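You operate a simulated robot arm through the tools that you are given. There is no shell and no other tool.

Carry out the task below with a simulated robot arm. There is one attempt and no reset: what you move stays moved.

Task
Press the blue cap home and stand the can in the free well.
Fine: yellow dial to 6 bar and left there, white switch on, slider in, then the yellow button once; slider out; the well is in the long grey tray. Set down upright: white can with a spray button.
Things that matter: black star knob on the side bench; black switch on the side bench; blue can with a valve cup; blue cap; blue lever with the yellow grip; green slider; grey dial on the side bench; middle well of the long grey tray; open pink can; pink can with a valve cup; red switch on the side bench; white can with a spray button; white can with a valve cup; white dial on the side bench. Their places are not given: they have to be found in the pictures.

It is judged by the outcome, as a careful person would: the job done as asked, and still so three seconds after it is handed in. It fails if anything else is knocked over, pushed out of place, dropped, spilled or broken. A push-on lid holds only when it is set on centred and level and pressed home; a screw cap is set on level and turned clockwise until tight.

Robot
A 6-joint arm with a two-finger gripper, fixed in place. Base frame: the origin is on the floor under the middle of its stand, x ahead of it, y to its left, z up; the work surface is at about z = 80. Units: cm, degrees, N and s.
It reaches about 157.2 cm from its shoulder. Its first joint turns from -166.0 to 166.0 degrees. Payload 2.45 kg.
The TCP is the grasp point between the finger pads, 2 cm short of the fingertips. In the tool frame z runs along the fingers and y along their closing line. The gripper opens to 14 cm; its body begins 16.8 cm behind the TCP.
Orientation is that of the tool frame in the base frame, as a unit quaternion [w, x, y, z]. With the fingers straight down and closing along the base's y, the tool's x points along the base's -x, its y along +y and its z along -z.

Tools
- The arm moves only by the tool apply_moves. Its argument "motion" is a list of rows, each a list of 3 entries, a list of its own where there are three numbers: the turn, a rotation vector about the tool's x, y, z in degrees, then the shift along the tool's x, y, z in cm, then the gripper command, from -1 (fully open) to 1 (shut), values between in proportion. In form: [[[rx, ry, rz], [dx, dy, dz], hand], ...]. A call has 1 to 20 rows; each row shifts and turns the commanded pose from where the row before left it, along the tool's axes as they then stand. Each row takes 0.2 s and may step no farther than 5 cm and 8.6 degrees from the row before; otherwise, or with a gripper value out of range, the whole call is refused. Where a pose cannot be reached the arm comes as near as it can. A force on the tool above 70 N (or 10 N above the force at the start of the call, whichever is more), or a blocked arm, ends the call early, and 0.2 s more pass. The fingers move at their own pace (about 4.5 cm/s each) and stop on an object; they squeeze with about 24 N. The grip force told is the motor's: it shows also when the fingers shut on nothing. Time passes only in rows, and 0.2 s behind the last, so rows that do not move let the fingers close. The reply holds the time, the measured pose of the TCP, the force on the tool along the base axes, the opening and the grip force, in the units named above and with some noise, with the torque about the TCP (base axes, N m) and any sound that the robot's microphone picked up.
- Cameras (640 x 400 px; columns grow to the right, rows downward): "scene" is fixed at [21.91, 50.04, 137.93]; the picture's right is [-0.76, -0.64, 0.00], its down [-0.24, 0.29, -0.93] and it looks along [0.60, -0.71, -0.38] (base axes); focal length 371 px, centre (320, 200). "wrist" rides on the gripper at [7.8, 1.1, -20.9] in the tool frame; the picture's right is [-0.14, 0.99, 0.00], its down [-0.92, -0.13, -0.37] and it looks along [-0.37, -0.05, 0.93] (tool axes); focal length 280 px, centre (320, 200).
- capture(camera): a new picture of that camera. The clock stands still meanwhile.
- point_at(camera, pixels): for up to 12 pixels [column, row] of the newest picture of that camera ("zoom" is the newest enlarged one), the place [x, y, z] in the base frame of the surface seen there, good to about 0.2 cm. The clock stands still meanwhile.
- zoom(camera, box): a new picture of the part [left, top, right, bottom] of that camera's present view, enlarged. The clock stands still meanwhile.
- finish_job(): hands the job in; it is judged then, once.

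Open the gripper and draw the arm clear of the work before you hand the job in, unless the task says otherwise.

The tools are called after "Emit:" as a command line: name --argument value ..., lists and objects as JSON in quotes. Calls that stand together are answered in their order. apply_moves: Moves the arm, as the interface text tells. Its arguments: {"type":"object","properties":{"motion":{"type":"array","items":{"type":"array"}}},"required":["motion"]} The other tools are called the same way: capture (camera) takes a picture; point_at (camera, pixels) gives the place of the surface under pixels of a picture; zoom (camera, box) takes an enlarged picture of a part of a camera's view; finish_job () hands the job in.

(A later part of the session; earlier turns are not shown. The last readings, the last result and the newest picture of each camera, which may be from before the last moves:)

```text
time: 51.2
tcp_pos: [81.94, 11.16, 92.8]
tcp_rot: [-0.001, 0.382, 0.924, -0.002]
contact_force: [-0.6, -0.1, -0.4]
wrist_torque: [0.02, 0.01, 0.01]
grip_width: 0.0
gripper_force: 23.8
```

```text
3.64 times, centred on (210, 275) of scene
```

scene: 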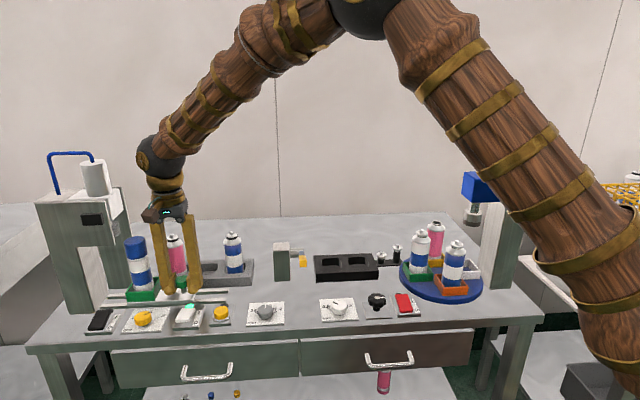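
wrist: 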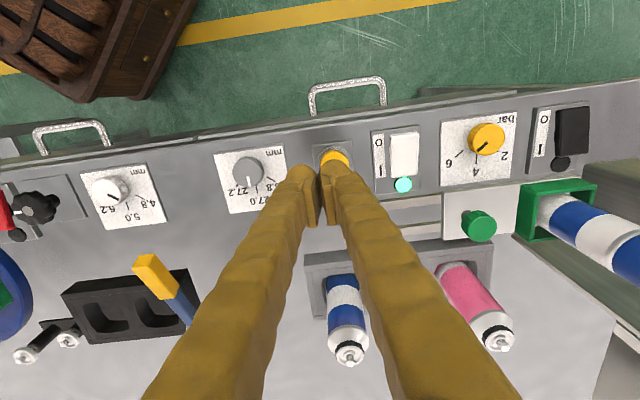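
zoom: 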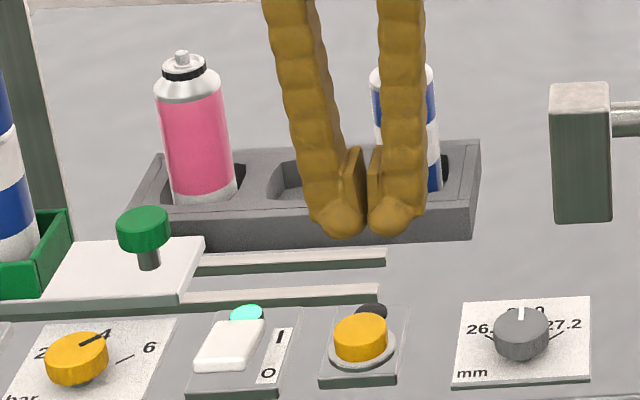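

The TCP is 0.35 cm short in v; I correct that while descending to just above the button.

Emit:
apply_moves --motion '[[[0, 0, 0], [-0.3, 0.05, 3.8], 1], [[0, 0, 0], [0, 0, 3.7], 1], [[0, 0, 0], [0, 0, 0], 1]]'

Emit:
zoom --camera "scene" --box '[170, 260, 260, 335]'

Emit:
zoom --camera "wrist" --box '[240, 100, 420, 240]'

```text
time: 52.0
tcp_pos: [82.4, 10.93, 85.29]
tcp_rot: [-0.001, 0.384, 0.923, -0.001]
contact_force: [0.9, -0.2, -0.6]
wrist_torque: [0.02, 0.01, -0.01]
grip_width: 0.01
gripper_force: 24.3
```

```text
5.33 times, centred on (215, 298) of scene
```

zoom: 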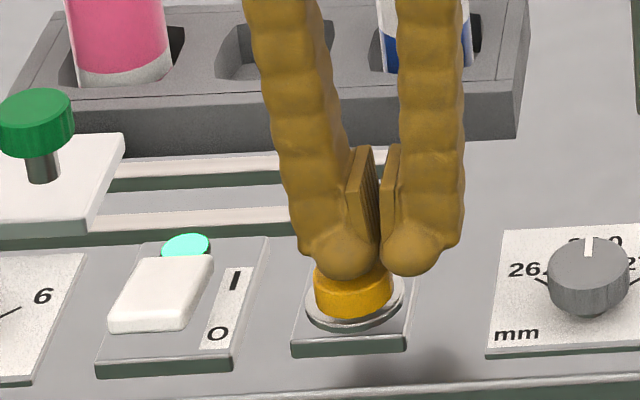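

```text
2.86 times, centred on (330, 170) of wrist
```

zoom: 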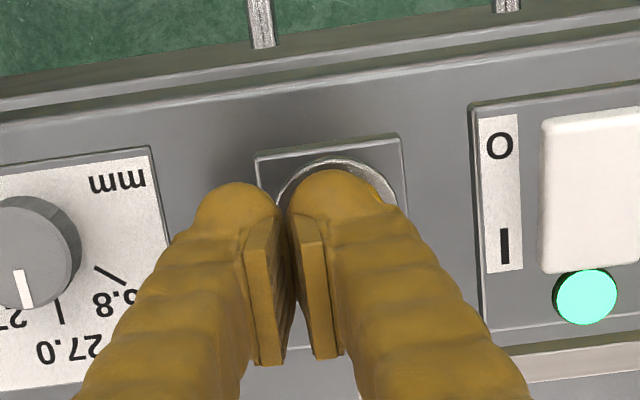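

The bulb is centred over the button. I press down in small steps, once.

Emit:
apply_moves --motion '[[[0, 0, 0], [0, 0, 0.25], 1], [[0, 0, 0], [0, 0, 0.25], 1], [[0, 0, 0], [0, 0, 0.2], 1], [[0, 0, 0], [0, 0, 0.2], 1], [[0, 0, 0], [0, 0, 0.1], 1]]'

Emit:
zoom --camera "scene" --box '[30, 180, 260, 335]'

```text
time: 53.2
tcp_pos: [82.38, 11.02, 84.41]
tcp_rot: [0.0, 0.383, 0.924, -0.002]
contact_force: [0.5, 1.4, 1.2]
wrist_torque: [0.0, 0.01, -0.04]
grip_width: 0.01
gripper_force: 24.0
```

```text
2.58 times, centred on (145, 258) of scene
```

zoom: 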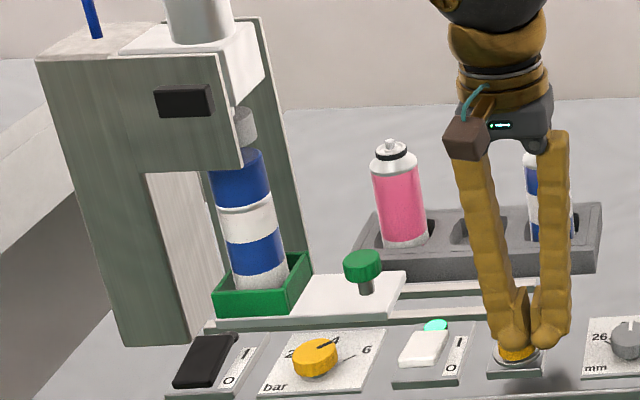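

Only light contact so far (z 84.4, 1.2 N). I press further in 0.15 cm steps.

Emit:
apply_moves --motion '[[[0, 0, 0], [0, 0, 0.15], 1], [[0, 0, 0], [0, 0, 0.15], 1], [[0, 0, 0], [0, 0, 0.15], 1], [[0, 0, 0], [0, 0, 0], 1]]'

Emit:
zoom --camera "scene" --box '[30, 180, 260, 335]'

```text
time: 54.2
tcp_pos: [82.4, 11.01, 83.92]
tcp_rot: [-0.001, 0.384, 0.923, -0.002]
contact_force: [-0.6, 1.5, 2.5]
wrist_torque: [0.02, -0.05, -0.01]
grip_width: 0.0
gripper_force: 24.2
heard: click
```

```text
2.58 times, centred on (145, 258) of scene
```

zoom: 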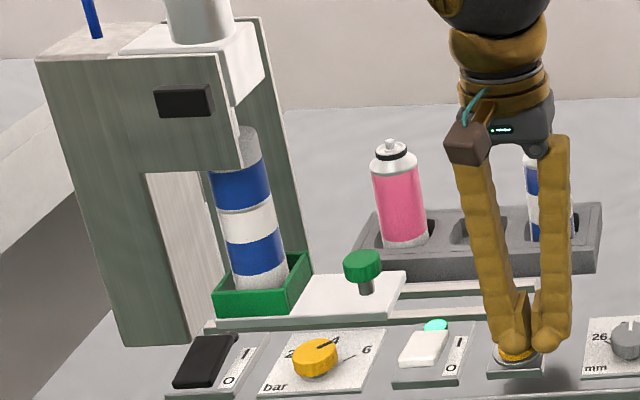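

A click was heard and the ram has come down on the cap. I hold briefly and watch the ram.

Emit:
apply_moves --motion '[[[0, 0, 0], [0, 0, 0], 1], [[0, 0, 0], [0, 0, 0], 1], [[0, 0, 0], [0, 0, 0], 1]]'

Emit:
zoom --camera "scene" --box '[30, 180, 260, 335]'

```text
time: 55.0
tcp_pos: [82.44, 11.04, 83.86]
tcp_rot: [-0.001, 0.384, 0.923, -0.002]
contact_force: [-0.5, 1.2, 2.1]
wrist_torque: [0.05, -0.03, 0.02]
grip_width: 0.02
gripper_force: 24.0
```

```text
2.58 times, centred on (145, 258) of scene
```

zoom: 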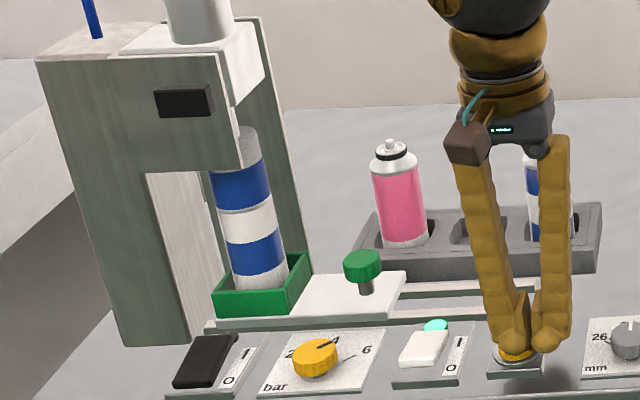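

Ram is still down. I lift straight off the button to release it and see whether the ram retracts.

Emit:
apply_moves --motion '[[[0, 0, 0], [0, 0, -0.5], 1], [[0, 0, 0], [0, 0, -2.0], 1], [[0, 0, 0], [0, 0, -4.0], 1], [[0, 0, 0], [0, 0, -3.0], 1], [[0, 0, 0], [0, 0, 0], 1], [[0, 0, 0], [0, 0, 0], 1], [[0, 0, 0], [0, 0, 0], 1]]'

Emit:
zoom --camera "scene" --box '[30, 180, 260, 335]'

```text
time: 56.6
tcp_pos: [82.54, 10.89, 93.47]
tcp_rot: [-0.001, 0.384, 0.923, -0.002]
contact_force: [0.2, 0.6, 0.1]
wrist_torque: [0.01, -0.01, -0.01]
grip_width: 0.01
gripper_force: 24.0
```

```text
2.58 times, centred on (145, 258) of scene
```

zoom: 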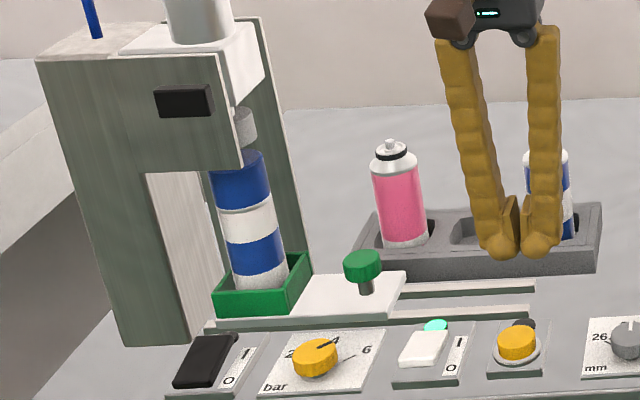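

The ram has retracted. I zoom on the cap to compare with before and measure its top.

Emit:
zoom --camera "scene" --box '[90, 220, 160, 310]'

Emit:
point_at --camera "zoom" --pixels '[[330, 72], [340, 90], [350, 150], [350, 160], [330, 160], [300, 165], [340, 190], [300, 110]]'

```text
4.44 times, centred on (125, 265) of scene
```

zoom: 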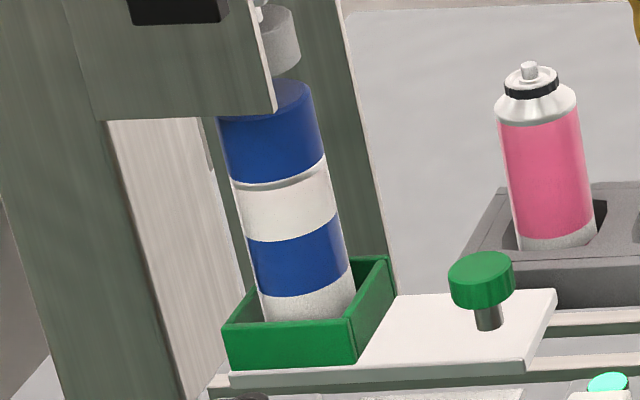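

```text
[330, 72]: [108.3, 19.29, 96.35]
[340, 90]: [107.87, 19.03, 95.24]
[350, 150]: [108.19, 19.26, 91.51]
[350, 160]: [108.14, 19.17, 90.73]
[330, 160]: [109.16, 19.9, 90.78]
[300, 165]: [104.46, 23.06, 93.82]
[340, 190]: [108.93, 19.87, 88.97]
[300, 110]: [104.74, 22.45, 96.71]
```

The cap sits tighter now (thin ring only). Next I fetch the slider: open to 4.7 cm and go above the green knob at (100.2, 17.0).

Emit:
apply_moves --motion '[[[0, 0, 0], [-2.04, 4.15, 0], 0.33], [[0, 0, 0], [-2.04, 4.15, 0], 0.33], [[0, 0, 0], [-2.04, 4.15, 0], 0.33], [[0, 0, 0], [-2.04, 4.15, 0], 0.33], [[0, 0, 0], [0, 0, 0], 0.33], [[0, 0, 0], [0, 0, 0], 0.33]]'

Emit:
capture --camera "wrist"

Emit:
zoom --camera "scene" --box '[90, 180, 230, 310]'

```text
time: 58.0
tcp_pos: [100.08, 16.81, 93.08]
tcp_rot: [0.0, 0.384, 0.923, -0.001]
contact_force: [0.2, -0.8, 1.6]
wrist_torque: [-0.01, 0.03, 0.0]
grip_width: 4.68
gripper_force: 0.1
```

```text
taken
```

wrist: 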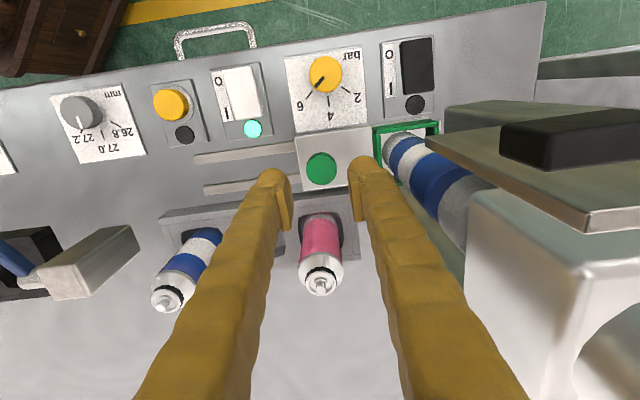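

```text
3.08 times, centred on (160, 245) of scene
```

zoom: 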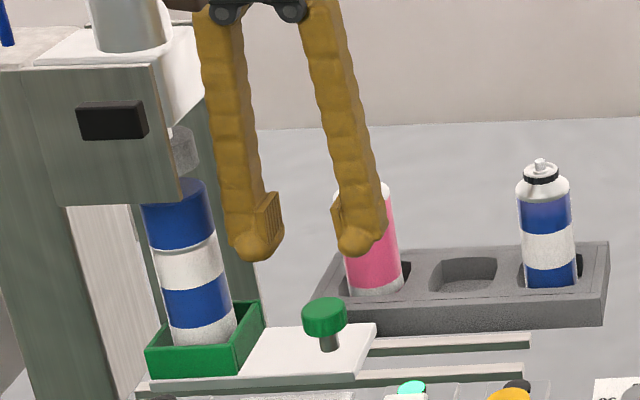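

The knob is centred at (321,168). I descend to z≈86.2, a bit higher than before so the bulbs stay beside the head, not under it.

Emit:
apply_moves --motion '[[[0, 0, 0], [0, 0, 3.5], 0.33], [[0, 0, 0], [0, 0, 2.5], 0.33], [[0, 0, 0], [0, 0, 0.9], 0.33], [[0, 0, 0], [0, 0, 0], 0.33]]'

Emit:
zoom --camera "wrist" --box '[250, 130, 420, 260]'

Emit:
zoom --camera "scene" --box '[90, 180, 230, 310]'

```text
time: 59.0
tcp_pos: [100.03, 16.8, 86.32]
tcp_rot: [0.0, 0.384, 0.923, -0.001]
contact_force: [0.7, -1.3, 1.3]
wrist_torque: [0.02, 0.02, 0.02]
grip_width: 4.7
gripper_force: 0.1
```

```text
3.08 times, centred on (335, 195) of wrist
```

zoom: 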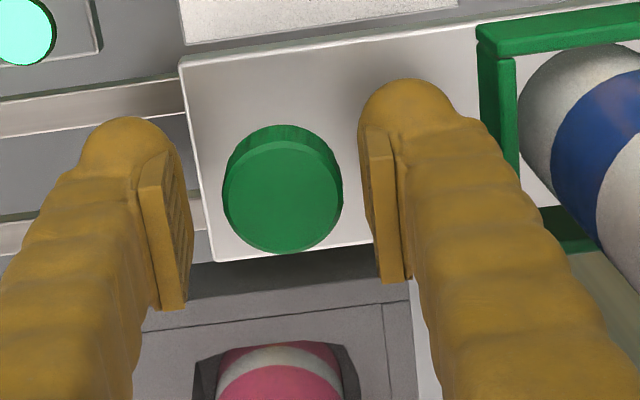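

```text
3.08 times, centred on (160, 245) of scene
```

zoom: 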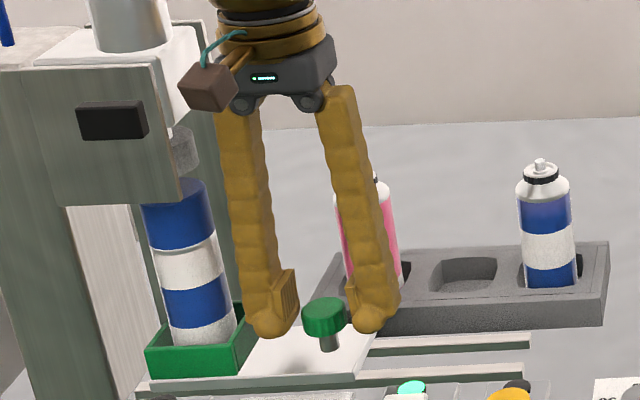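

Well centred. I narrow to a 3.8 cm cage and pull the slider out gently along -u.

Emit:
apply_moves --motion '[[[0, 0, 0], [0, 0, 0], 0.457], [[0, 0, 0], [0, -0.3, 0], 0.457], [[0, 0, 0], [0, -0.3, 0], 0.457], [[0, 0, 0], [0, -0.4, 0], 0.457], [[0, 0, 0], [0, -0.5, 0], 0.457], [[0, 0, 0], [0, -0.5, 0], 0.457], [[0, 0, 0], [0, -0.5, 0], 0.457], [[0, 0, 0], [0, -0.4, 0], 0.457], [[0, 0, 0], [0, -0.2, 0], 0.457], [[0, 0, 0], [0, 0, 0], 0.457]]'

Emit:
zoom --camera "scene" --box '[90, 180, 230, 310]'

Emit:
zoom --camera "wrist" --box '[250, 130, 420, 260]'

```text
time: 61.2
tcp_pos: [97.88, 14.59, 86.41]
tcp_rot: [-0.001, 0.385, 0.923, -0.001]
contact_force: [0.9, -0.5, -0.1]
wrist_torque: [0.04, 0.01, 0.0]
grip_width: 3.84
gripper_force: 0.4
```

```text
3.08 times, centred on (160, 245) of scene
```

zoom: 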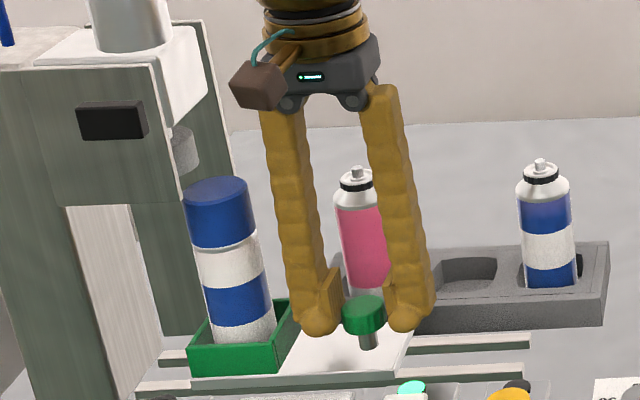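

```text
3.08 times, centred on (335, 195) of wrist
```

zoom: 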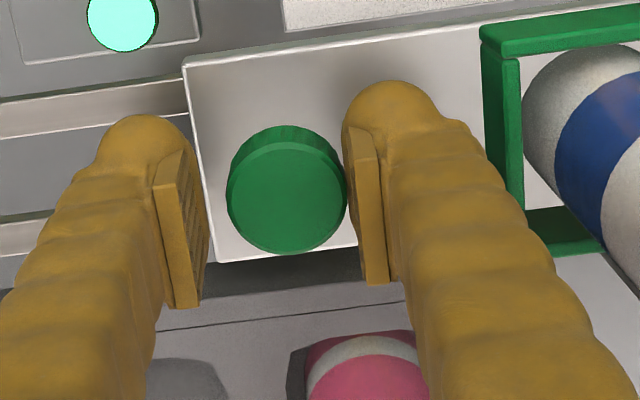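

The slider follows the +u finger with almost no force. I keep pulling it out.

Emit:
apply_moves --motion '[[[0, 0, 0], [0, -0.3, 0], 0.457], [[0, 0, 0], [0, -0.5, 0], 0.457], [[0, 0, 0], [0, -0.6, 0], 0.457], [[0, 0, 0], [0, -0.6, 0], 0.457], [[0, 0, 0], [0, -0.6, 0], 0.457], [[0, 0, 0], [0, -0.6, 0], 0.457], [[0, 0, 0], [0, -0.6, 0], 0.457], [[0, 0, 0], [0, -0.5, 0], 0.457], [[0, 0, 0], [0, -0.3, 0], 0.457], [[0, 0, 0], [0, 0, 0], 0.457]]'

Emit:
zoom --camera "scene" --box '[90, 180, 270, 320]'

```text
time: 63.4
tcp_pos: [94.43, 11.42, 86.47]
tcp_rot: [-0.002, 0.385, 0.923, -0.002]
contact_force: [0.4, 0.1, 0.7]
wrist_torque: [0.02, 0.0, -0.02]
grip_width: 3.82
gripper_force: 0.8
```

```text
2.86 times, centred on (180, 250) of scene
```

zoom: 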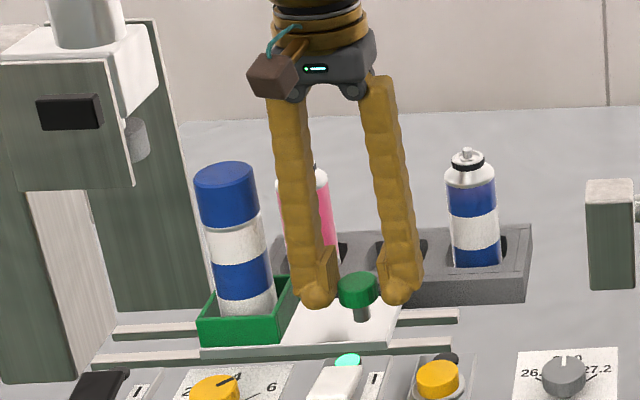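

About 4.4 cm remain to the starting position. I keep pulling to the outer stop.

Emit:
apply_moves --motion '[[[0, 0, 0], [0, -0.3, 0], 0.457], [[0, 0, 0], [0, -0.5, 0], 0.457], [[0, 0, 0], [0, -0.6, 0], 0.457], [[0, 0, 0], [0, -0.6, 0], 0.457], [[0, 0, 0], [0, -0.6, 0], 0.457], [[0, 0, 0], [0, -0.5, 0], 0.457], [[0, 0, 0], [0, -0.4, 0], 0.457], [[0, 0, 0], [0, -0.3, 0], 0.457], [[0, 0, 0], [0, -0.2, 0], 0.457], [[0, 0, 0], [0, -0.2, 0], 0.457], [[0, 0, 0], [0, 0, 0], 0.457]]'

Emit:
zoom --camera "scene" --box '[90, 180, 270, 320]'

Emit:
capture --camera "wrist"

```text
time: 65.8
tcp_pos: [91.47, 8.59, 86.59]
tcp_rot: [-0.001, 0.383, 0.924, -0.001]
contact_force: [0.6, 0.2, 0.0]
wrist_torque: [-0.01, 0.0, -0.02]
grip_width: 3.8
gripper_force: 0.0
```

```text
2.86 times, centred on (180, 250) of scene
```

zoom: 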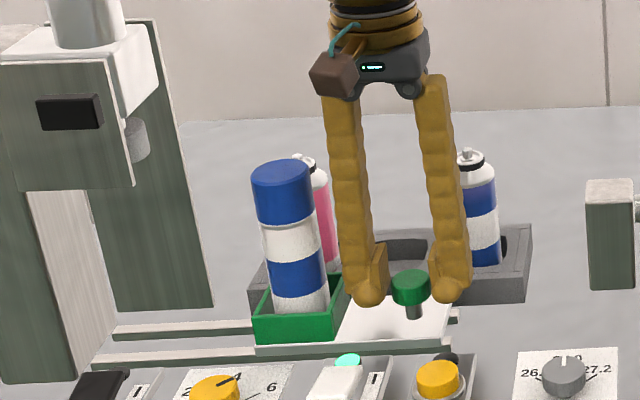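

```text
taken
```

wrist: 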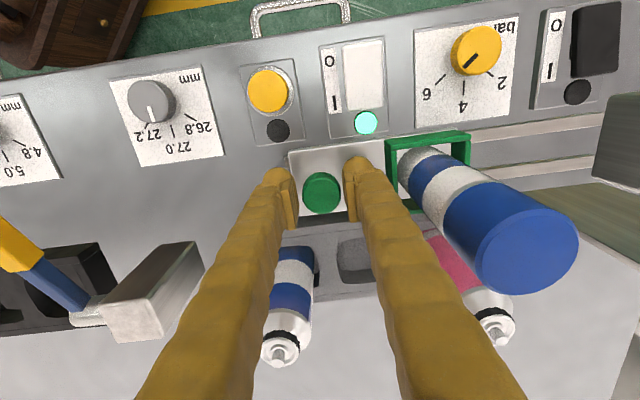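

Knob is at about u=71.2, with no stop felt yet. I pull a bit more until resistance.

Emit:
apply_moves --motion '[[[0, 0, 0], [0, -0.2, 0], 0.457], [[0, 0, 0], [0, -0.2, 0], 0.457], [[0, 0, 0], [0, -0.2, 0], 0.457], [[0, 0, 0], [0, 0, 0], 0.457]]'

Emit:
capture --camera "wrist"

Emit:
point_at --camera "wrist" --pixels '[[321, 193], [304, 193], [339, 193], [321, 178], [321, 208], [391, 150], [468, 137]]'

```text
time: 66.8
tcp_pos: [91.06, 8.12, 86.45]
tcp_rot: [0.0, 0.384, 0.923, -0.002]
contact_force: [4.9, 8.7, -2.7]
wrist_torque: [0.08, -0.01, 0.08]
grip_width: 4.42
gripper_force: 4.0
```

```text
taken
```

wrist: 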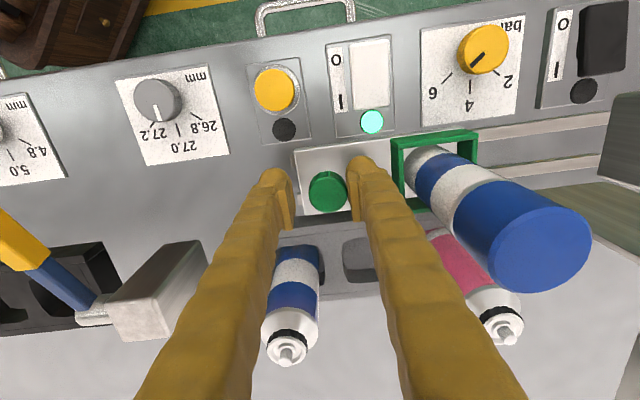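

```text
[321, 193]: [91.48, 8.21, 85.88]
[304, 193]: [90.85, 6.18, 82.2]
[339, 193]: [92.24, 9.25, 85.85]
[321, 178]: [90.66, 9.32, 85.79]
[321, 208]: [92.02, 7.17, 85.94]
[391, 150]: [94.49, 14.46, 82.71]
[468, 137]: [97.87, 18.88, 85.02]
```

The finger was pushed open (4.42 cm, 10 N): slider is fully out at its stop. I recentre on the knob, open, and rise carefully.

Emit:
apply_moves --motion '[[[0, 0, 0], [0, 0.35, 0], 0.34], [[0, 0, 0], [0, 0.35, 0], 0.33], [[0, 0, 0], [0, 0, 0], 0.33], [[0, 0, 0], [0, 0, -0.4], 0.33], [[0, 0, 0], [0, 0, -0.4], 0.33], [[0, 0, 0], [0, 0, 0], 0.33]]'

Emit:
capture --camera "wrist"

```text
time: 68.2
tcp_pos: [91.71, 8.52, 87.29]
tcp_rot: [-0.002, 0.385, 0.923, -0.002]
contact_force: [0.8, -0.4, -0.2]
wrist_torque: [-0.01, 0.02, -0.03]
grip_width: 4.68
gripper_force: 0.0
```

```text
taken
```

wrist: 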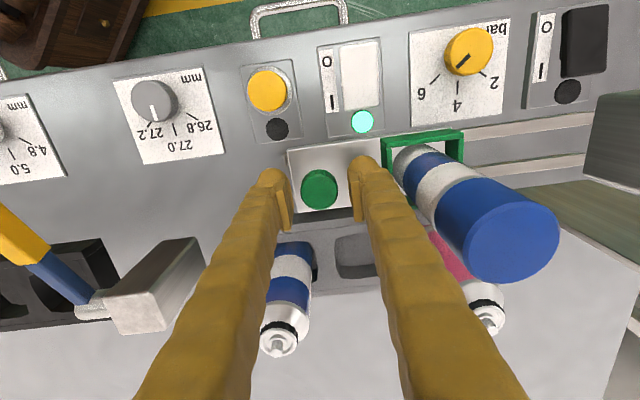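

Free of the knob. I rise high to survey the can, the pressed cap and the middle well from above.

Emit:
apply_moves --motion '[[[0, 0, 0], [0, 0, -4.5], 0.33], [[0, 0, 0], [0, 0, -4.5], 0.33], [[0, 0, 0], [0, 0, -4.5], 0.33], [[0, 0, 0], [0, 0, -4.5], 0.33], [[0, 0, 0], [4, 0, -2], 0.33], [[0, 0, 0], [4, 0, 0], 0.33], [[0, 0, 0], [0, 0, 0], 0.33], [[0, 0, 0], [0, 0, 0], 0.33]]'

Emit:
capture --camera "wrist"

Emit:
zoom --camera "scene" --box '[130, 220, 270, 310]'

```text
time: 70.0
tcp_pos: [85.95, 14.45, 107.31]
tcp_rot: [-0.001, 0.383, 0.924, -0.002]
contact_force: [0.5, 0.2, -0.6]
wrist_torque: [0.0, -0.02, 0.02]
grip_width: 4.68
gripper_force: 0.1
```

```text
taken
```

wrist: 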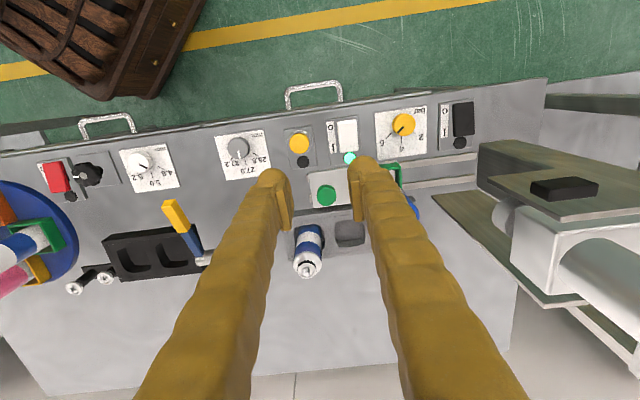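

```text
4.44 times, centred on (200, 265) of scene
```

zoom: 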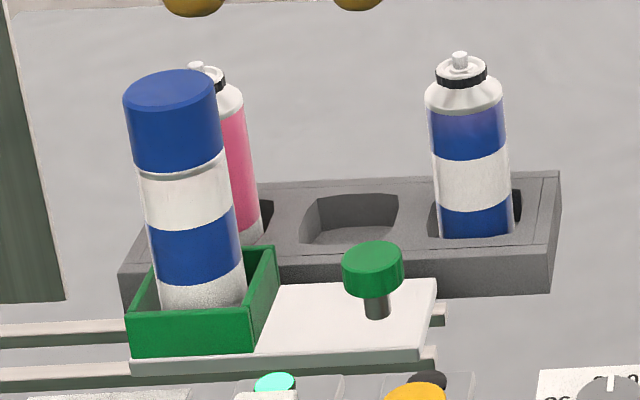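

The cap now sits lower (thin ring only at (180,175)). I turn the tool to 180° yaw and move where the wrist camera sees the can and the middle well unobstructed.

Emit:
apply_moves --motion '[[[0, 0, -7.5], [0, 0, 0], 0.2], [[0, 0, -7.5], [0, 0, 0], 0.2], [[0, 0, -7.5], [0, 0, 0], 0.2], [[0, 0, -7.5], [0, 0, 0], 0.2], [[0, 0, -7.5], [0, 0, 0], 0.2], [[0, 0, -7.5], [0, 0, 0], 0.2], [[0, 0, 0], [-4, -1.25, 0], 0.2], [[0, 0, 0], [-4, -1.25, 0], 0.2], [[0, 0, 0], [-4, -1.25, 0], 0.2], [[0, 0, 0], [-4, -1.25, 0], 0.2], [[0, 0, 0], [0, 0, 0], 0.2], [[0, 0, 0], [0, 0, 0], 0.2]]'

Emit:
capture --camera "wrist"

Emit:
zoom --camera "wrist" --box '[220, 40, 440, 200]'

```text
time: 72.6
tcp_pos: [101.95, 9.21, 107.24]
tcp_rot: [-0.002, 0.001, 1.0, -0.001]
contact_force: [-0.1, 0.5, 1.4]
wrist_torque: [-0.02, 0.03, 0.0]
grip_width: 5.6
gripper_force: 0.1
```

```text
taken
```

wrist: 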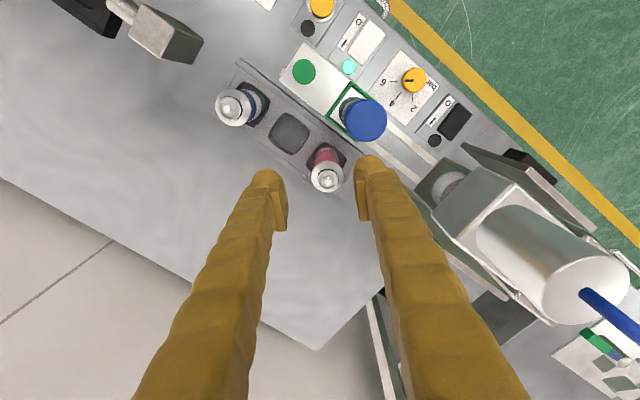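

```text
2.50 times, centred on (330, 120) of wrist
```

zoom: 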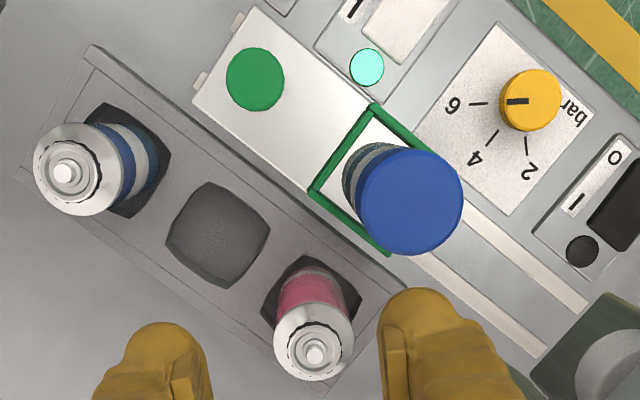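

A clear view. I measure the cap, the middle well rim and neighbouring cans.

Emit:
point_at --camera "zoom" --pixels '[[411, 203], [365, 203], [457, 203], [411, 156], [411, 249], [243, 188], [257, 252], [192, 272], [178, 212], [218, 235], [206, 178], [274, 208]]'

Emit:
point_at --camera "zoom" --pixels '[[230, 293], [160, 248], [65, 171], [315, 352], [311, 193], [373, 105], [388, 250], [428, 150], [92, 48], [22, 172], [400, 290], [200, 225]]'

```text
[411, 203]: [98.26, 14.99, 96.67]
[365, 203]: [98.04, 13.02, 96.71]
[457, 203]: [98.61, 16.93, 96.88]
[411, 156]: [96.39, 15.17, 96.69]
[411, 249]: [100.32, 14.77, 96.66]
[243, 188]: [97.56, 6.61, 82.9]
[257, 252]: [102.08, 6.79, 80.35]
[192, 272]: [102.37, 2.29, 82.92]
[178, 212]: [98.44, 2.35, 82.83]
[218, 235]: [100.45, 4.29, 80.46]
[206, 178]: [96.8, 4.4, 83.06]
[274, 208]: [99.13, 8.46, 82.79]
```

```text
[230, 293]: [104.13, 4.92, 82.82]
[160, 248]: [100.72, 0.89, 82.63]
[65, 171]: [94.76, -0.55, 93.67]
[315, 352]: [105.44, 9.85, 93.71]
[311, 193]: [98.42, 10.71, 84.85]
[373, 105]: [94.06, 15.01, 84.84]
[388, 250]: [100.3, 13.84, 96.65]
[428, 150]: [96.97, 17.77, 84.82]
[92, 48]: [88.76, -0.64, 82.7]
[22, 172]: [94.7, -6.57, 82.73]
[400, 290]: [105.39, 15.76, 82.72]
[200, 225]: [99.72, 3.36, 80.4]
```

Cap centre (98.3, 15.0, top 96.7), middle well centre ≈(100.05, 4.64), well floor z≈80.4, pink at (105.4, 9.9), blue at (94.8, -0.5). I open to 6.5 cm and move above the can, closing line along base y so no finger comes near the pink can.

Emit:
apply_moves --motion '[[[0, 0, 0], [1.82, 2.88, 0], 0.07], [[0, 0, 0], [1.83, 2.89, 0], 0.07], [[0, 0, 0], [0, 0, 0], 0.07], [[0, 0, 0], [0, 0, 3.0], 0.07], [[0, 0, 0], [0, 0, 0], 0.07], [[0, 0, 0], [0, 0, 0], 0.07]]'

Emit:
capture --camera "wrist"

Emit:
zoom --camera "scene" --box '[80, 120, 270, 320]'

```text
time: 74.0
tcp_pos: [98.45, 14.97, 104.3]
tcp_rot: [-0.002, 0.001, 1.0, -0.001]
contact_force: [0.3, 0.0, 0.1]
wrist_torque: [0.01, 0.02, 0.0]
grip_width: 6.52
gripper_force: 0.0
```

```text
taken
```

wrist: 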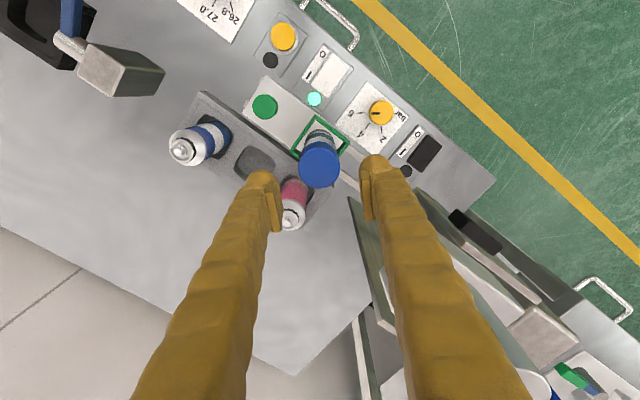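

```text
2.00 times, centred on (175, 220) of scene
```

zoom: 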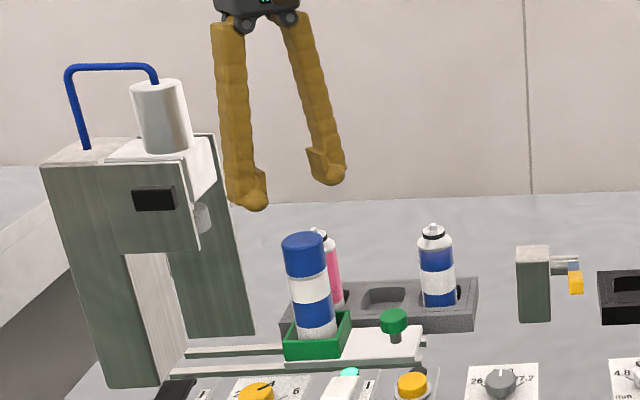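

The cap centre at (320,167) matches the predicted (320,169): aligned. I descend around the can to z≈88.8.

Emit:
apply_moves --motion '[[[0, 0, 0], [0, 0, 4.0], 0.07], [[0, 0, 0], [0, 0, 4.0], 0.07], [[0, 0, 0], [0, 0, 4.0], 0.07], [[0, 0, 0], [0, 0, 2.5], 0.07], [[0, 0, 0], [0, 0, 1.0], 0.07], [[0, 0, 0], [0, 0, 0], 0.07]]'

Emit:
capture --camera "wrist"

Emit:
zoom --camera "scene" --box '[100, 180, 240, 320]'

```text
time: 75.4
tcp_pos: [98.47, 15.06, 88.7]
tcp_rot: [-0.002, 0.0, 1.0, -0.001]
contact_force: [-0.5, -0.6, -0.3]
wrist_torque: [-0.02, 0.0, 0.03]
grip_width: 6.5
gripper_force: 0.0
```

```text
taken
```

wrist: 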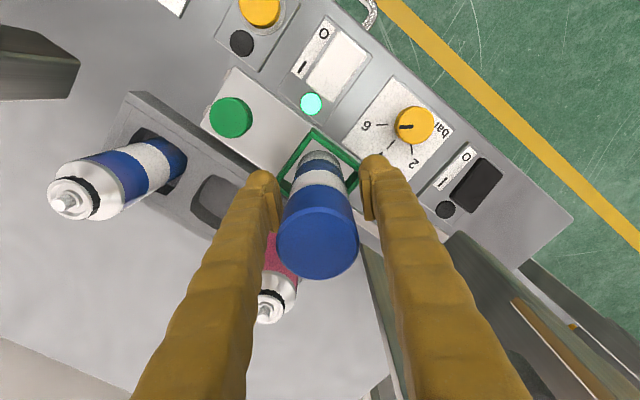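

```text
2.86 times, centred on (170, 250) of scene
```

zoom: 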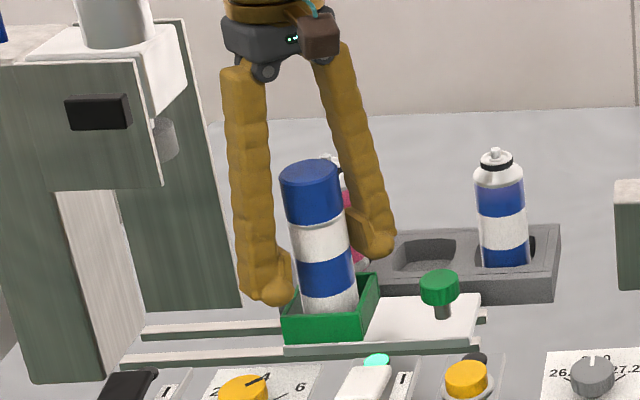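

The fingers straddle the can body below the cap. I close in stages and watch the width and force.

Emit:
apply_moves --motion '[[[0, 0, 0], [0, 0, 0], 0.25], [[0, 0, 0], [0, 0, 0], 0.35], [[0, 0, 0], [0, 0, 0], 0.4], [[0, 0, 0], [0, 0, 0], 0.45], [[0, 0, 0], [0, 0, 0], 0.5], [[0, 0, 0], [0, 0, 0], 0.5]]'

```text
time: 76.8
tcp_pos: [98.42, 14.94, 88.77]
tcp_rot: [-0.002, 0.001, 1.0, -0.001]
contact_force: [0.1, -0.3, -1.1]
wrist_torque: [-0.01, -0.02, -0.02]
grip_width: 4.4
gripper_force: 24.3
```

Gripped at 4.4 cm with 24 N and no side load. I lift gently 1.5 cm first and check that can and cap come up together.

Emit:
apply_moves --motion '[[[0, 0, 0], [0, 0, 0], 0.6], [[0, 0, 0], [0, 0, -0.3], 0.6], [[0, 0, 0], [0, 0, -0.6], 0.6], [[0, 0, 0], [0, 0, -0.6], 0.6], [[0, 0, 0], [0, 0, 0], 0.6]]'

Emit:
zoom --camera "scene" --box '[100, 180, 240, 320]'

```text
time: 78.0
tcp_pos: [98.36, 15.04, 90.33]
tcp_rot: [-0.002, 0.002, 1.0, -0.001]
contact_force: [-1.5, 0.2, -1.8]
wrist_torque: [-0.03, -0.03, 0.0]
grip_width: 4.41
gripper_force: 23.8
```

```text
2.86 times, centred on (170, 250) of scene
```

zoom: 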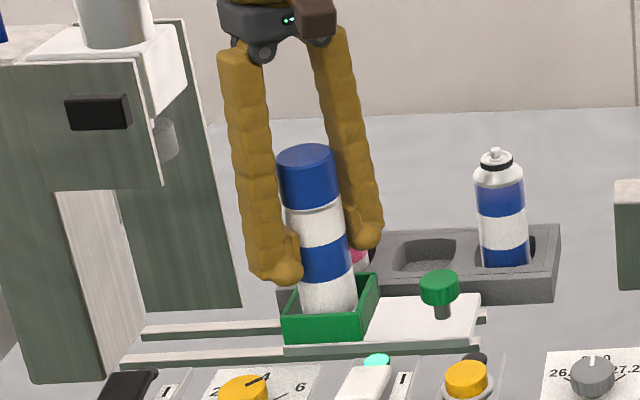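

The can comes up upright with the cap on. I lift on to z≈102, clear of everything.

Emit:
apply_moves --motion '[[[0, 0, 0], [0, 0, -1.0], 0.6], [[0, 0, 0], [0, 0, -1.5], 0.6], [[0, 0, 0], [0, 0, -1.5], 0.6], [[0, 0, 0], [0, 0, -1.5], 0.6], [[0, 0, 0], [0, 0, -1.5], 0.6], [[0, 0, 0], [0, 0, -1.5], 0.6], [[0, 0, 0], [0, 0, -1.5], 0.6], [[0, 0, 0], [0, 0, -1.0], 0.6], [[0, 0, 0], [0, 0, -0.5], 0.6], [[0, 0, 0], [0, 0, 0], 0.6]]'

Emit:
capture --camera "scene"

Emit:
zoom --camera "scene" --box '[100, 120, 270, 320]'

```text
time: 80.2
tcp_pos: [98.23, 14.93, 101.71]
tcp_rot: [-0.001, 0.001, 1.0, -0.001]
contact_force: [-0.2, -0.3, -2.3]
wrist_torque: [-0.03, 0.02, -0.03]
grip_width: 4.42
gripper_force: 23.8
```

```text
taken
```

scene: 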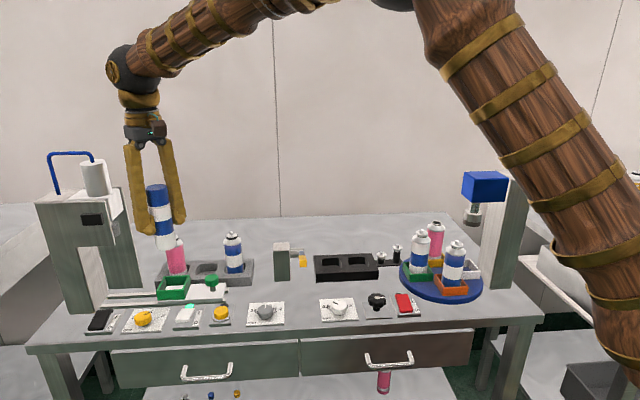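

```text
2.00 times, centred on (185, 220) of scene
```

zoom: 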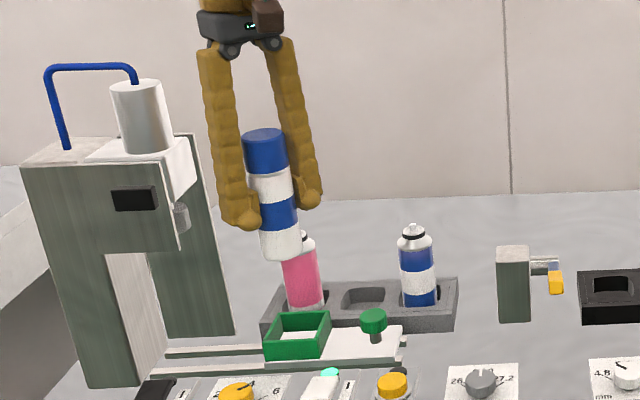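

The can hangs upright with cap on, and the nest is empty. I turn the tool 45° (closing line across the tray) and carry the can over the middle well.

Emit:
apply_moves --motion '[[[0, 0, -5], [0, 0, 0], 0.6], [[0, 0, -5], [0, 0, 0], 0.6], [[0, 0, -5], [0, 0, 0], 0.6], [[0, 0, -5], [0, 0, 0], 0.6], [[0, 0, -5], [0, 0, 0], 0.6], [[0, 0, -5], [0, 0, 0], 0.6], [[0, 0, -5], [0, 0, 0], 0.6], [[0, 0, -5], [0, 0, 0], 0.6], [[0, 0, -5], [0, 0, 0], 0.6], [[0, 0, 0], [1.22, -1.706, 0], 0.6], [[0, 0, 0], [1.22, -1.706, 0], 0.6], [[0, 0, 0], [1.22, -1.706, 0], 0.6], [[0, 0, 0], [1.22, -1.706, 0], 0.6], [[0, 0, 0], [1.22, -1.706, 0], 0.6], [[0, 0, 0], [0, 0, 0], 0.6], [[0, 0, 0], [0, 0, 0], 0.6]]'

Emit:
capture --camera "wrist"

Emit:
zoom --camera "scene" --box '[120, 140, 290, 320]'

```text
time: 83.6
tcp_pos: [100.05, 4.63, 101.78]
tcp_rot: [-0.002, -0.382, 0.924, 0.001]
contact_force: [0.9, 0.4, -1.2]
wrist_torque: [-0.01, 0.0, 0.01]
grip_width: 4.42
gripper_force: 24.2
```

```text
taken
```

wrist: 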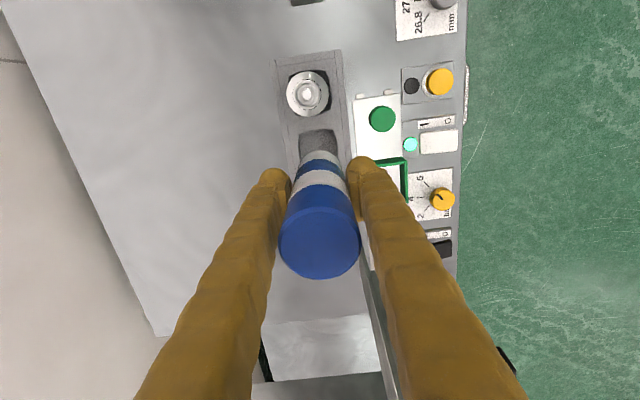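

```text
2.22 times, centred on (205, 230) of scene
```

zoom: 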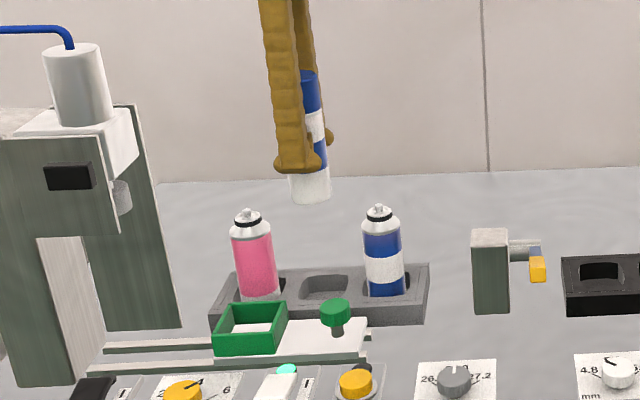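

The can is over the tray at TCP (100.05, 4.63). I check exactly where the can's axis is and whether it is plumb, using the cap top and body points.

Emit:
point_at --camera "wrist" --pixels '[[319, 242], [284, 242], [355, 242], [319, 212], [319, 274], [319, 165], [319, 155], [319, 190], [303, 94], [300, 158], [340, 150], [318, 140]]'

Emit:
zoom --camera "scene" --box '[170, 160, 250, 310]'

Emit:
point_at --camera "zoom" --pixels '[[326, 40], [340, 40], [335, 90], [345, 110], [320, 120], [335, 105], [365, 90], [370, 115]]'

```text
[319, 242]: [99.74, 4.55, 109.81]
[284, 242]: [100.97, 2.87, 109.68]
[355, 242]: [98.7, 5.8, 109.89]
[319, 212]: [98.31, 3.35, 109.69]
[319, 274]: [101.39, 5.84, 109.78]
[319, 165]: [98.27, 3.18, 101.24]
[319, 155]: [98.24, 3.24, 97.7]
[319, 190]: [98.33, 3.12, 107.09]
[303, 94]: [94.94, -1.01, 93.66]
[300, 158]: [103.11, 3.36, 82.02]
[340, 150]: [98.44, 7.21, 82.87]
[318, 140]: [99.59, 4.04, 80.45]
```

```text
2.67 times, centred on (210, 235) of scene
```

zoom: 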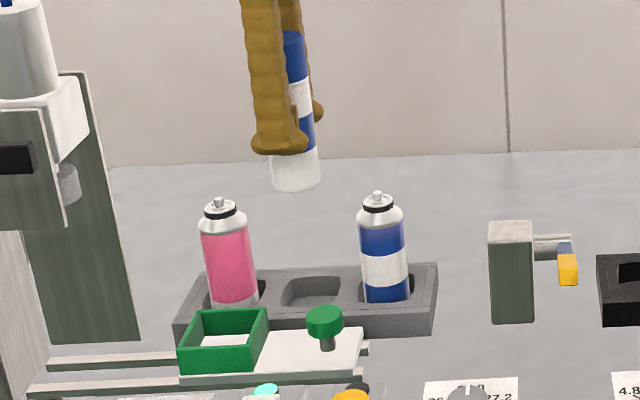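

```text
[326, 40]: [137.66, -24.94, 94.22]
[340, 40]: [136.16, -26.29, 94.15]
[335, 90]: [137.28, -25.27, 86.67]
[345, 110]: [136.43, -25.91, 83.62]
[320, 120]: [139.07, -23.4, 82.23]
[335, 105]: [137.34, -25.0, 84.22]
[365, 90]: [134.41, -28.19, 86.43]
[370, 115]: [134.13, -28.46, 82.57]
```

The can axis is at u≈73.9, v≈67.45 and plumb; well centre is u≈74.05. I shift 0.12 cm and lower to just above the tray top (can bottom ≈84.5).

Emit:
apply_moves --motion '[[[0, 0, 0], [-0.12, 0, 1.0], 0.6], [[0, 0, 0], [0, 0, 2.0], 0.6], [[0, 0, 0], [0, 0, 2.0], 0.6], [[0, 0, 0], [0, 0, 2.0], 0.6], [[0, 0, 0], [0, 0, 2.0], 0.6], [[0, 0, 0], [0, 0, 1.3], 0.6], [[0, 0, 0], [0, 0, 0.5], 0.6], [[0, 0, 0], [0, 0, 0], 0.6]]'

Emit:
zoom --camera "scene" --box '[150, 200, 260, 310]'

Emit:
capture --camera "wrist"

```text
time: 85.4
tcp_pos: [100.07, 4.69, 90.91]
tcp_rot: [-0.002, -0.382, 0.924, 0.0]
contact_force: [-0.4, 0.3, -2.1]
wrist_torque: [0.02, -0.03, -0.01]
grip_width: 4.4
gripper_force: 23.9
```

```text
3.64 times, centred on (205, 255) of scene
```

zoom: 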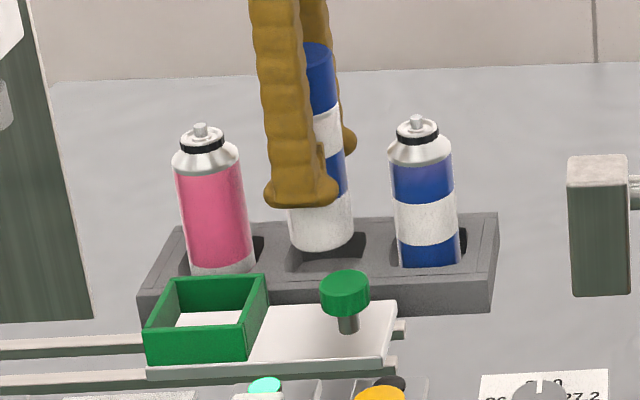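

```text
taken
```

wrist: 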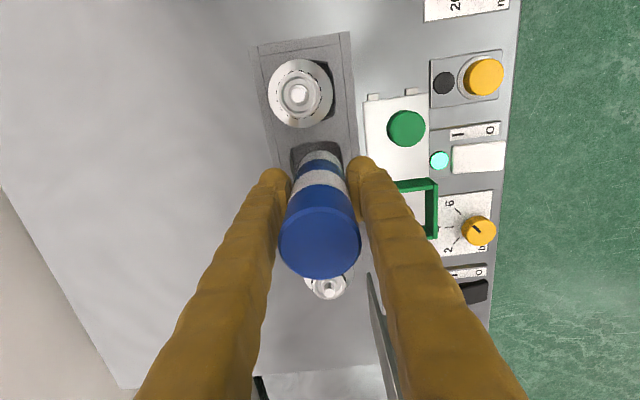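

Well aligned above the well. I lower further to about 0.6 cm above the floor.

Emit:
apply_moves --motion '[[[0, 0, 0], [0, 0, 1.0], 0.6], [[0, 0, 0], [0, 0, 1.0], 0.6], [[0, 0, 0], [0, 0, 0.8], 0.6], [[0, 0, 0], [0, 0, 0.5], 0.6], [[0, 0, 0], [0, 0, 0], 0.6]]'

Emit:
zoom --camera "scene" --box '[150, 200, 260, 310]'

```text
time: 86.6
tcp_pos: [100.05, 4.69, 87.57]
tcp_rot: [-0.002, -0.382, 0.924, -0.001]
contact_force: [-0.2, -0.5, -1.8]
wrist_torque: [0.01, -0.02, 0.0]
grip_width: 4.41
gripper_force: 24.0
```

```text
3.64 times, centred on (205, 255) of scene
```

zoom: 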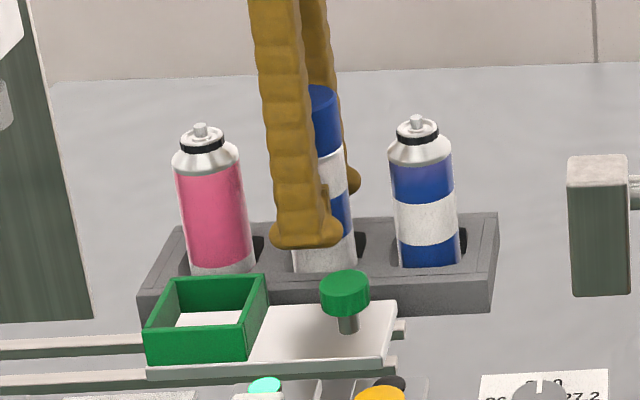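

The can is inside the well with no side contact. I lower in 0.12 cm steps until I feel the floor.

Emit:
apply_moves --motion '[[[0, 0, 0], [0, 0, 0.15], 0.6], [[0, 0, 0], [0, 0, 0.15], 0.6], [[0, 0, 0], [0, 0, 0.12], 0.6], [[0, 0, 0], [0, 0, 0], 0.6]]'

```text
time: 87.6
tcp_pos: [100.17, 4.77, 87.25]
tcp_rot: [-0.001, -0.382, 0.924, 0.0]
contact_force: [0.6, -0.2, -2.7]
wrist_torque: [-0.01, 0.0, -0.01]
grip_width: 4.39
gripper_force: 24.0
```

No floor contact yet. I continue in 0.1 cm steps.

Emit:
apply_moves --motion '[[[0, 0, 0], [0, 0, 0.1], 0.6], [[0, 0, 0], [0, 0, 0.1], 0.6], [[0, 0, 0], [0, 0, 0], 0.6]]'

Emit:
apply_moves --motion '[[[0, 0, 0], [0, 0, 0.1], 0.6], [[0, 0, 0], [0, 0, 0.1], 0.6], [[0, 0, 0], [0, 0, 0], 0.6]]'

```text
time: 88.4
tcp_pos: [100.09, 4.84, 87.09]
tcp_rot: [-0.002, -0.382, 0.924, -0.001]
contact_force: [-0.3, 0.9, 4.3]
wrist_torque: [0.09, 0.0, -0.03]
grip_width: 4.44
gripper_force: 23.9
```

```text
time: 89.2
tcp_pos: [100.11, 4.69, 86.97]
tcp_rot: [0.0, -0.382, 0.924, -0.001]
contact_force: [5.3, 2.0, 22.1]
wrist_torque: [-0.02, -0.01, 0.0]
grip_width: 4.42
gripper_force: 23.2
```

Floor contact at 22 N. I ease back 0.15 cm and open the fingers slowly.

Emit:
apply_moves --motion '[[[0, 0, 0], [0, 0, -0.14], 0.6], [[0, 0, 0], [0, 0, 0], 0.5], [[0, 0, 0], [0, 0, 0], 0.4], [[0, 0, 0], [0, 0, 0], 0.36], [[0, 0, 0], [0, 0, 0], 0.3], [[0, 0, 0], [0, 0, 0], 0.24], [[0, 0, 0], [0, 0, 0], 0.18], [[0, 0, 0], [0, 0, 0], 0.12], [[0, 0, 0], [0, 0, 0], 0.12]]'

Emit:
capture --camera "wrist"

Emit:
zoom --camera "scene" --box '[150, 200, 260, 310]'

```text
time: 91.2
tcp_pos: [100.02, 4.69, 87.05]
tcp_rot: [-0.002, -0.381, 0.924, -0.001]
contact_force: [0.0, -0.5, 0.3]
wrist_torque: [0.0, -0.01, -0.02]
grip_width: 6.16
gripper_force: 0.1
```

```text
taken
```

wrist: 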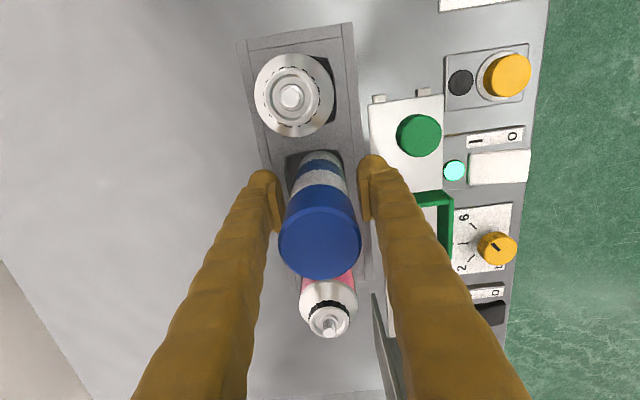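

```text
3.64 times, centred on (205, 255) of scene
```

zoom: 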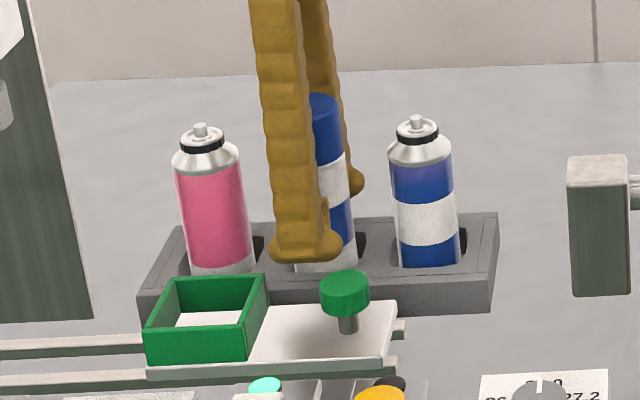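

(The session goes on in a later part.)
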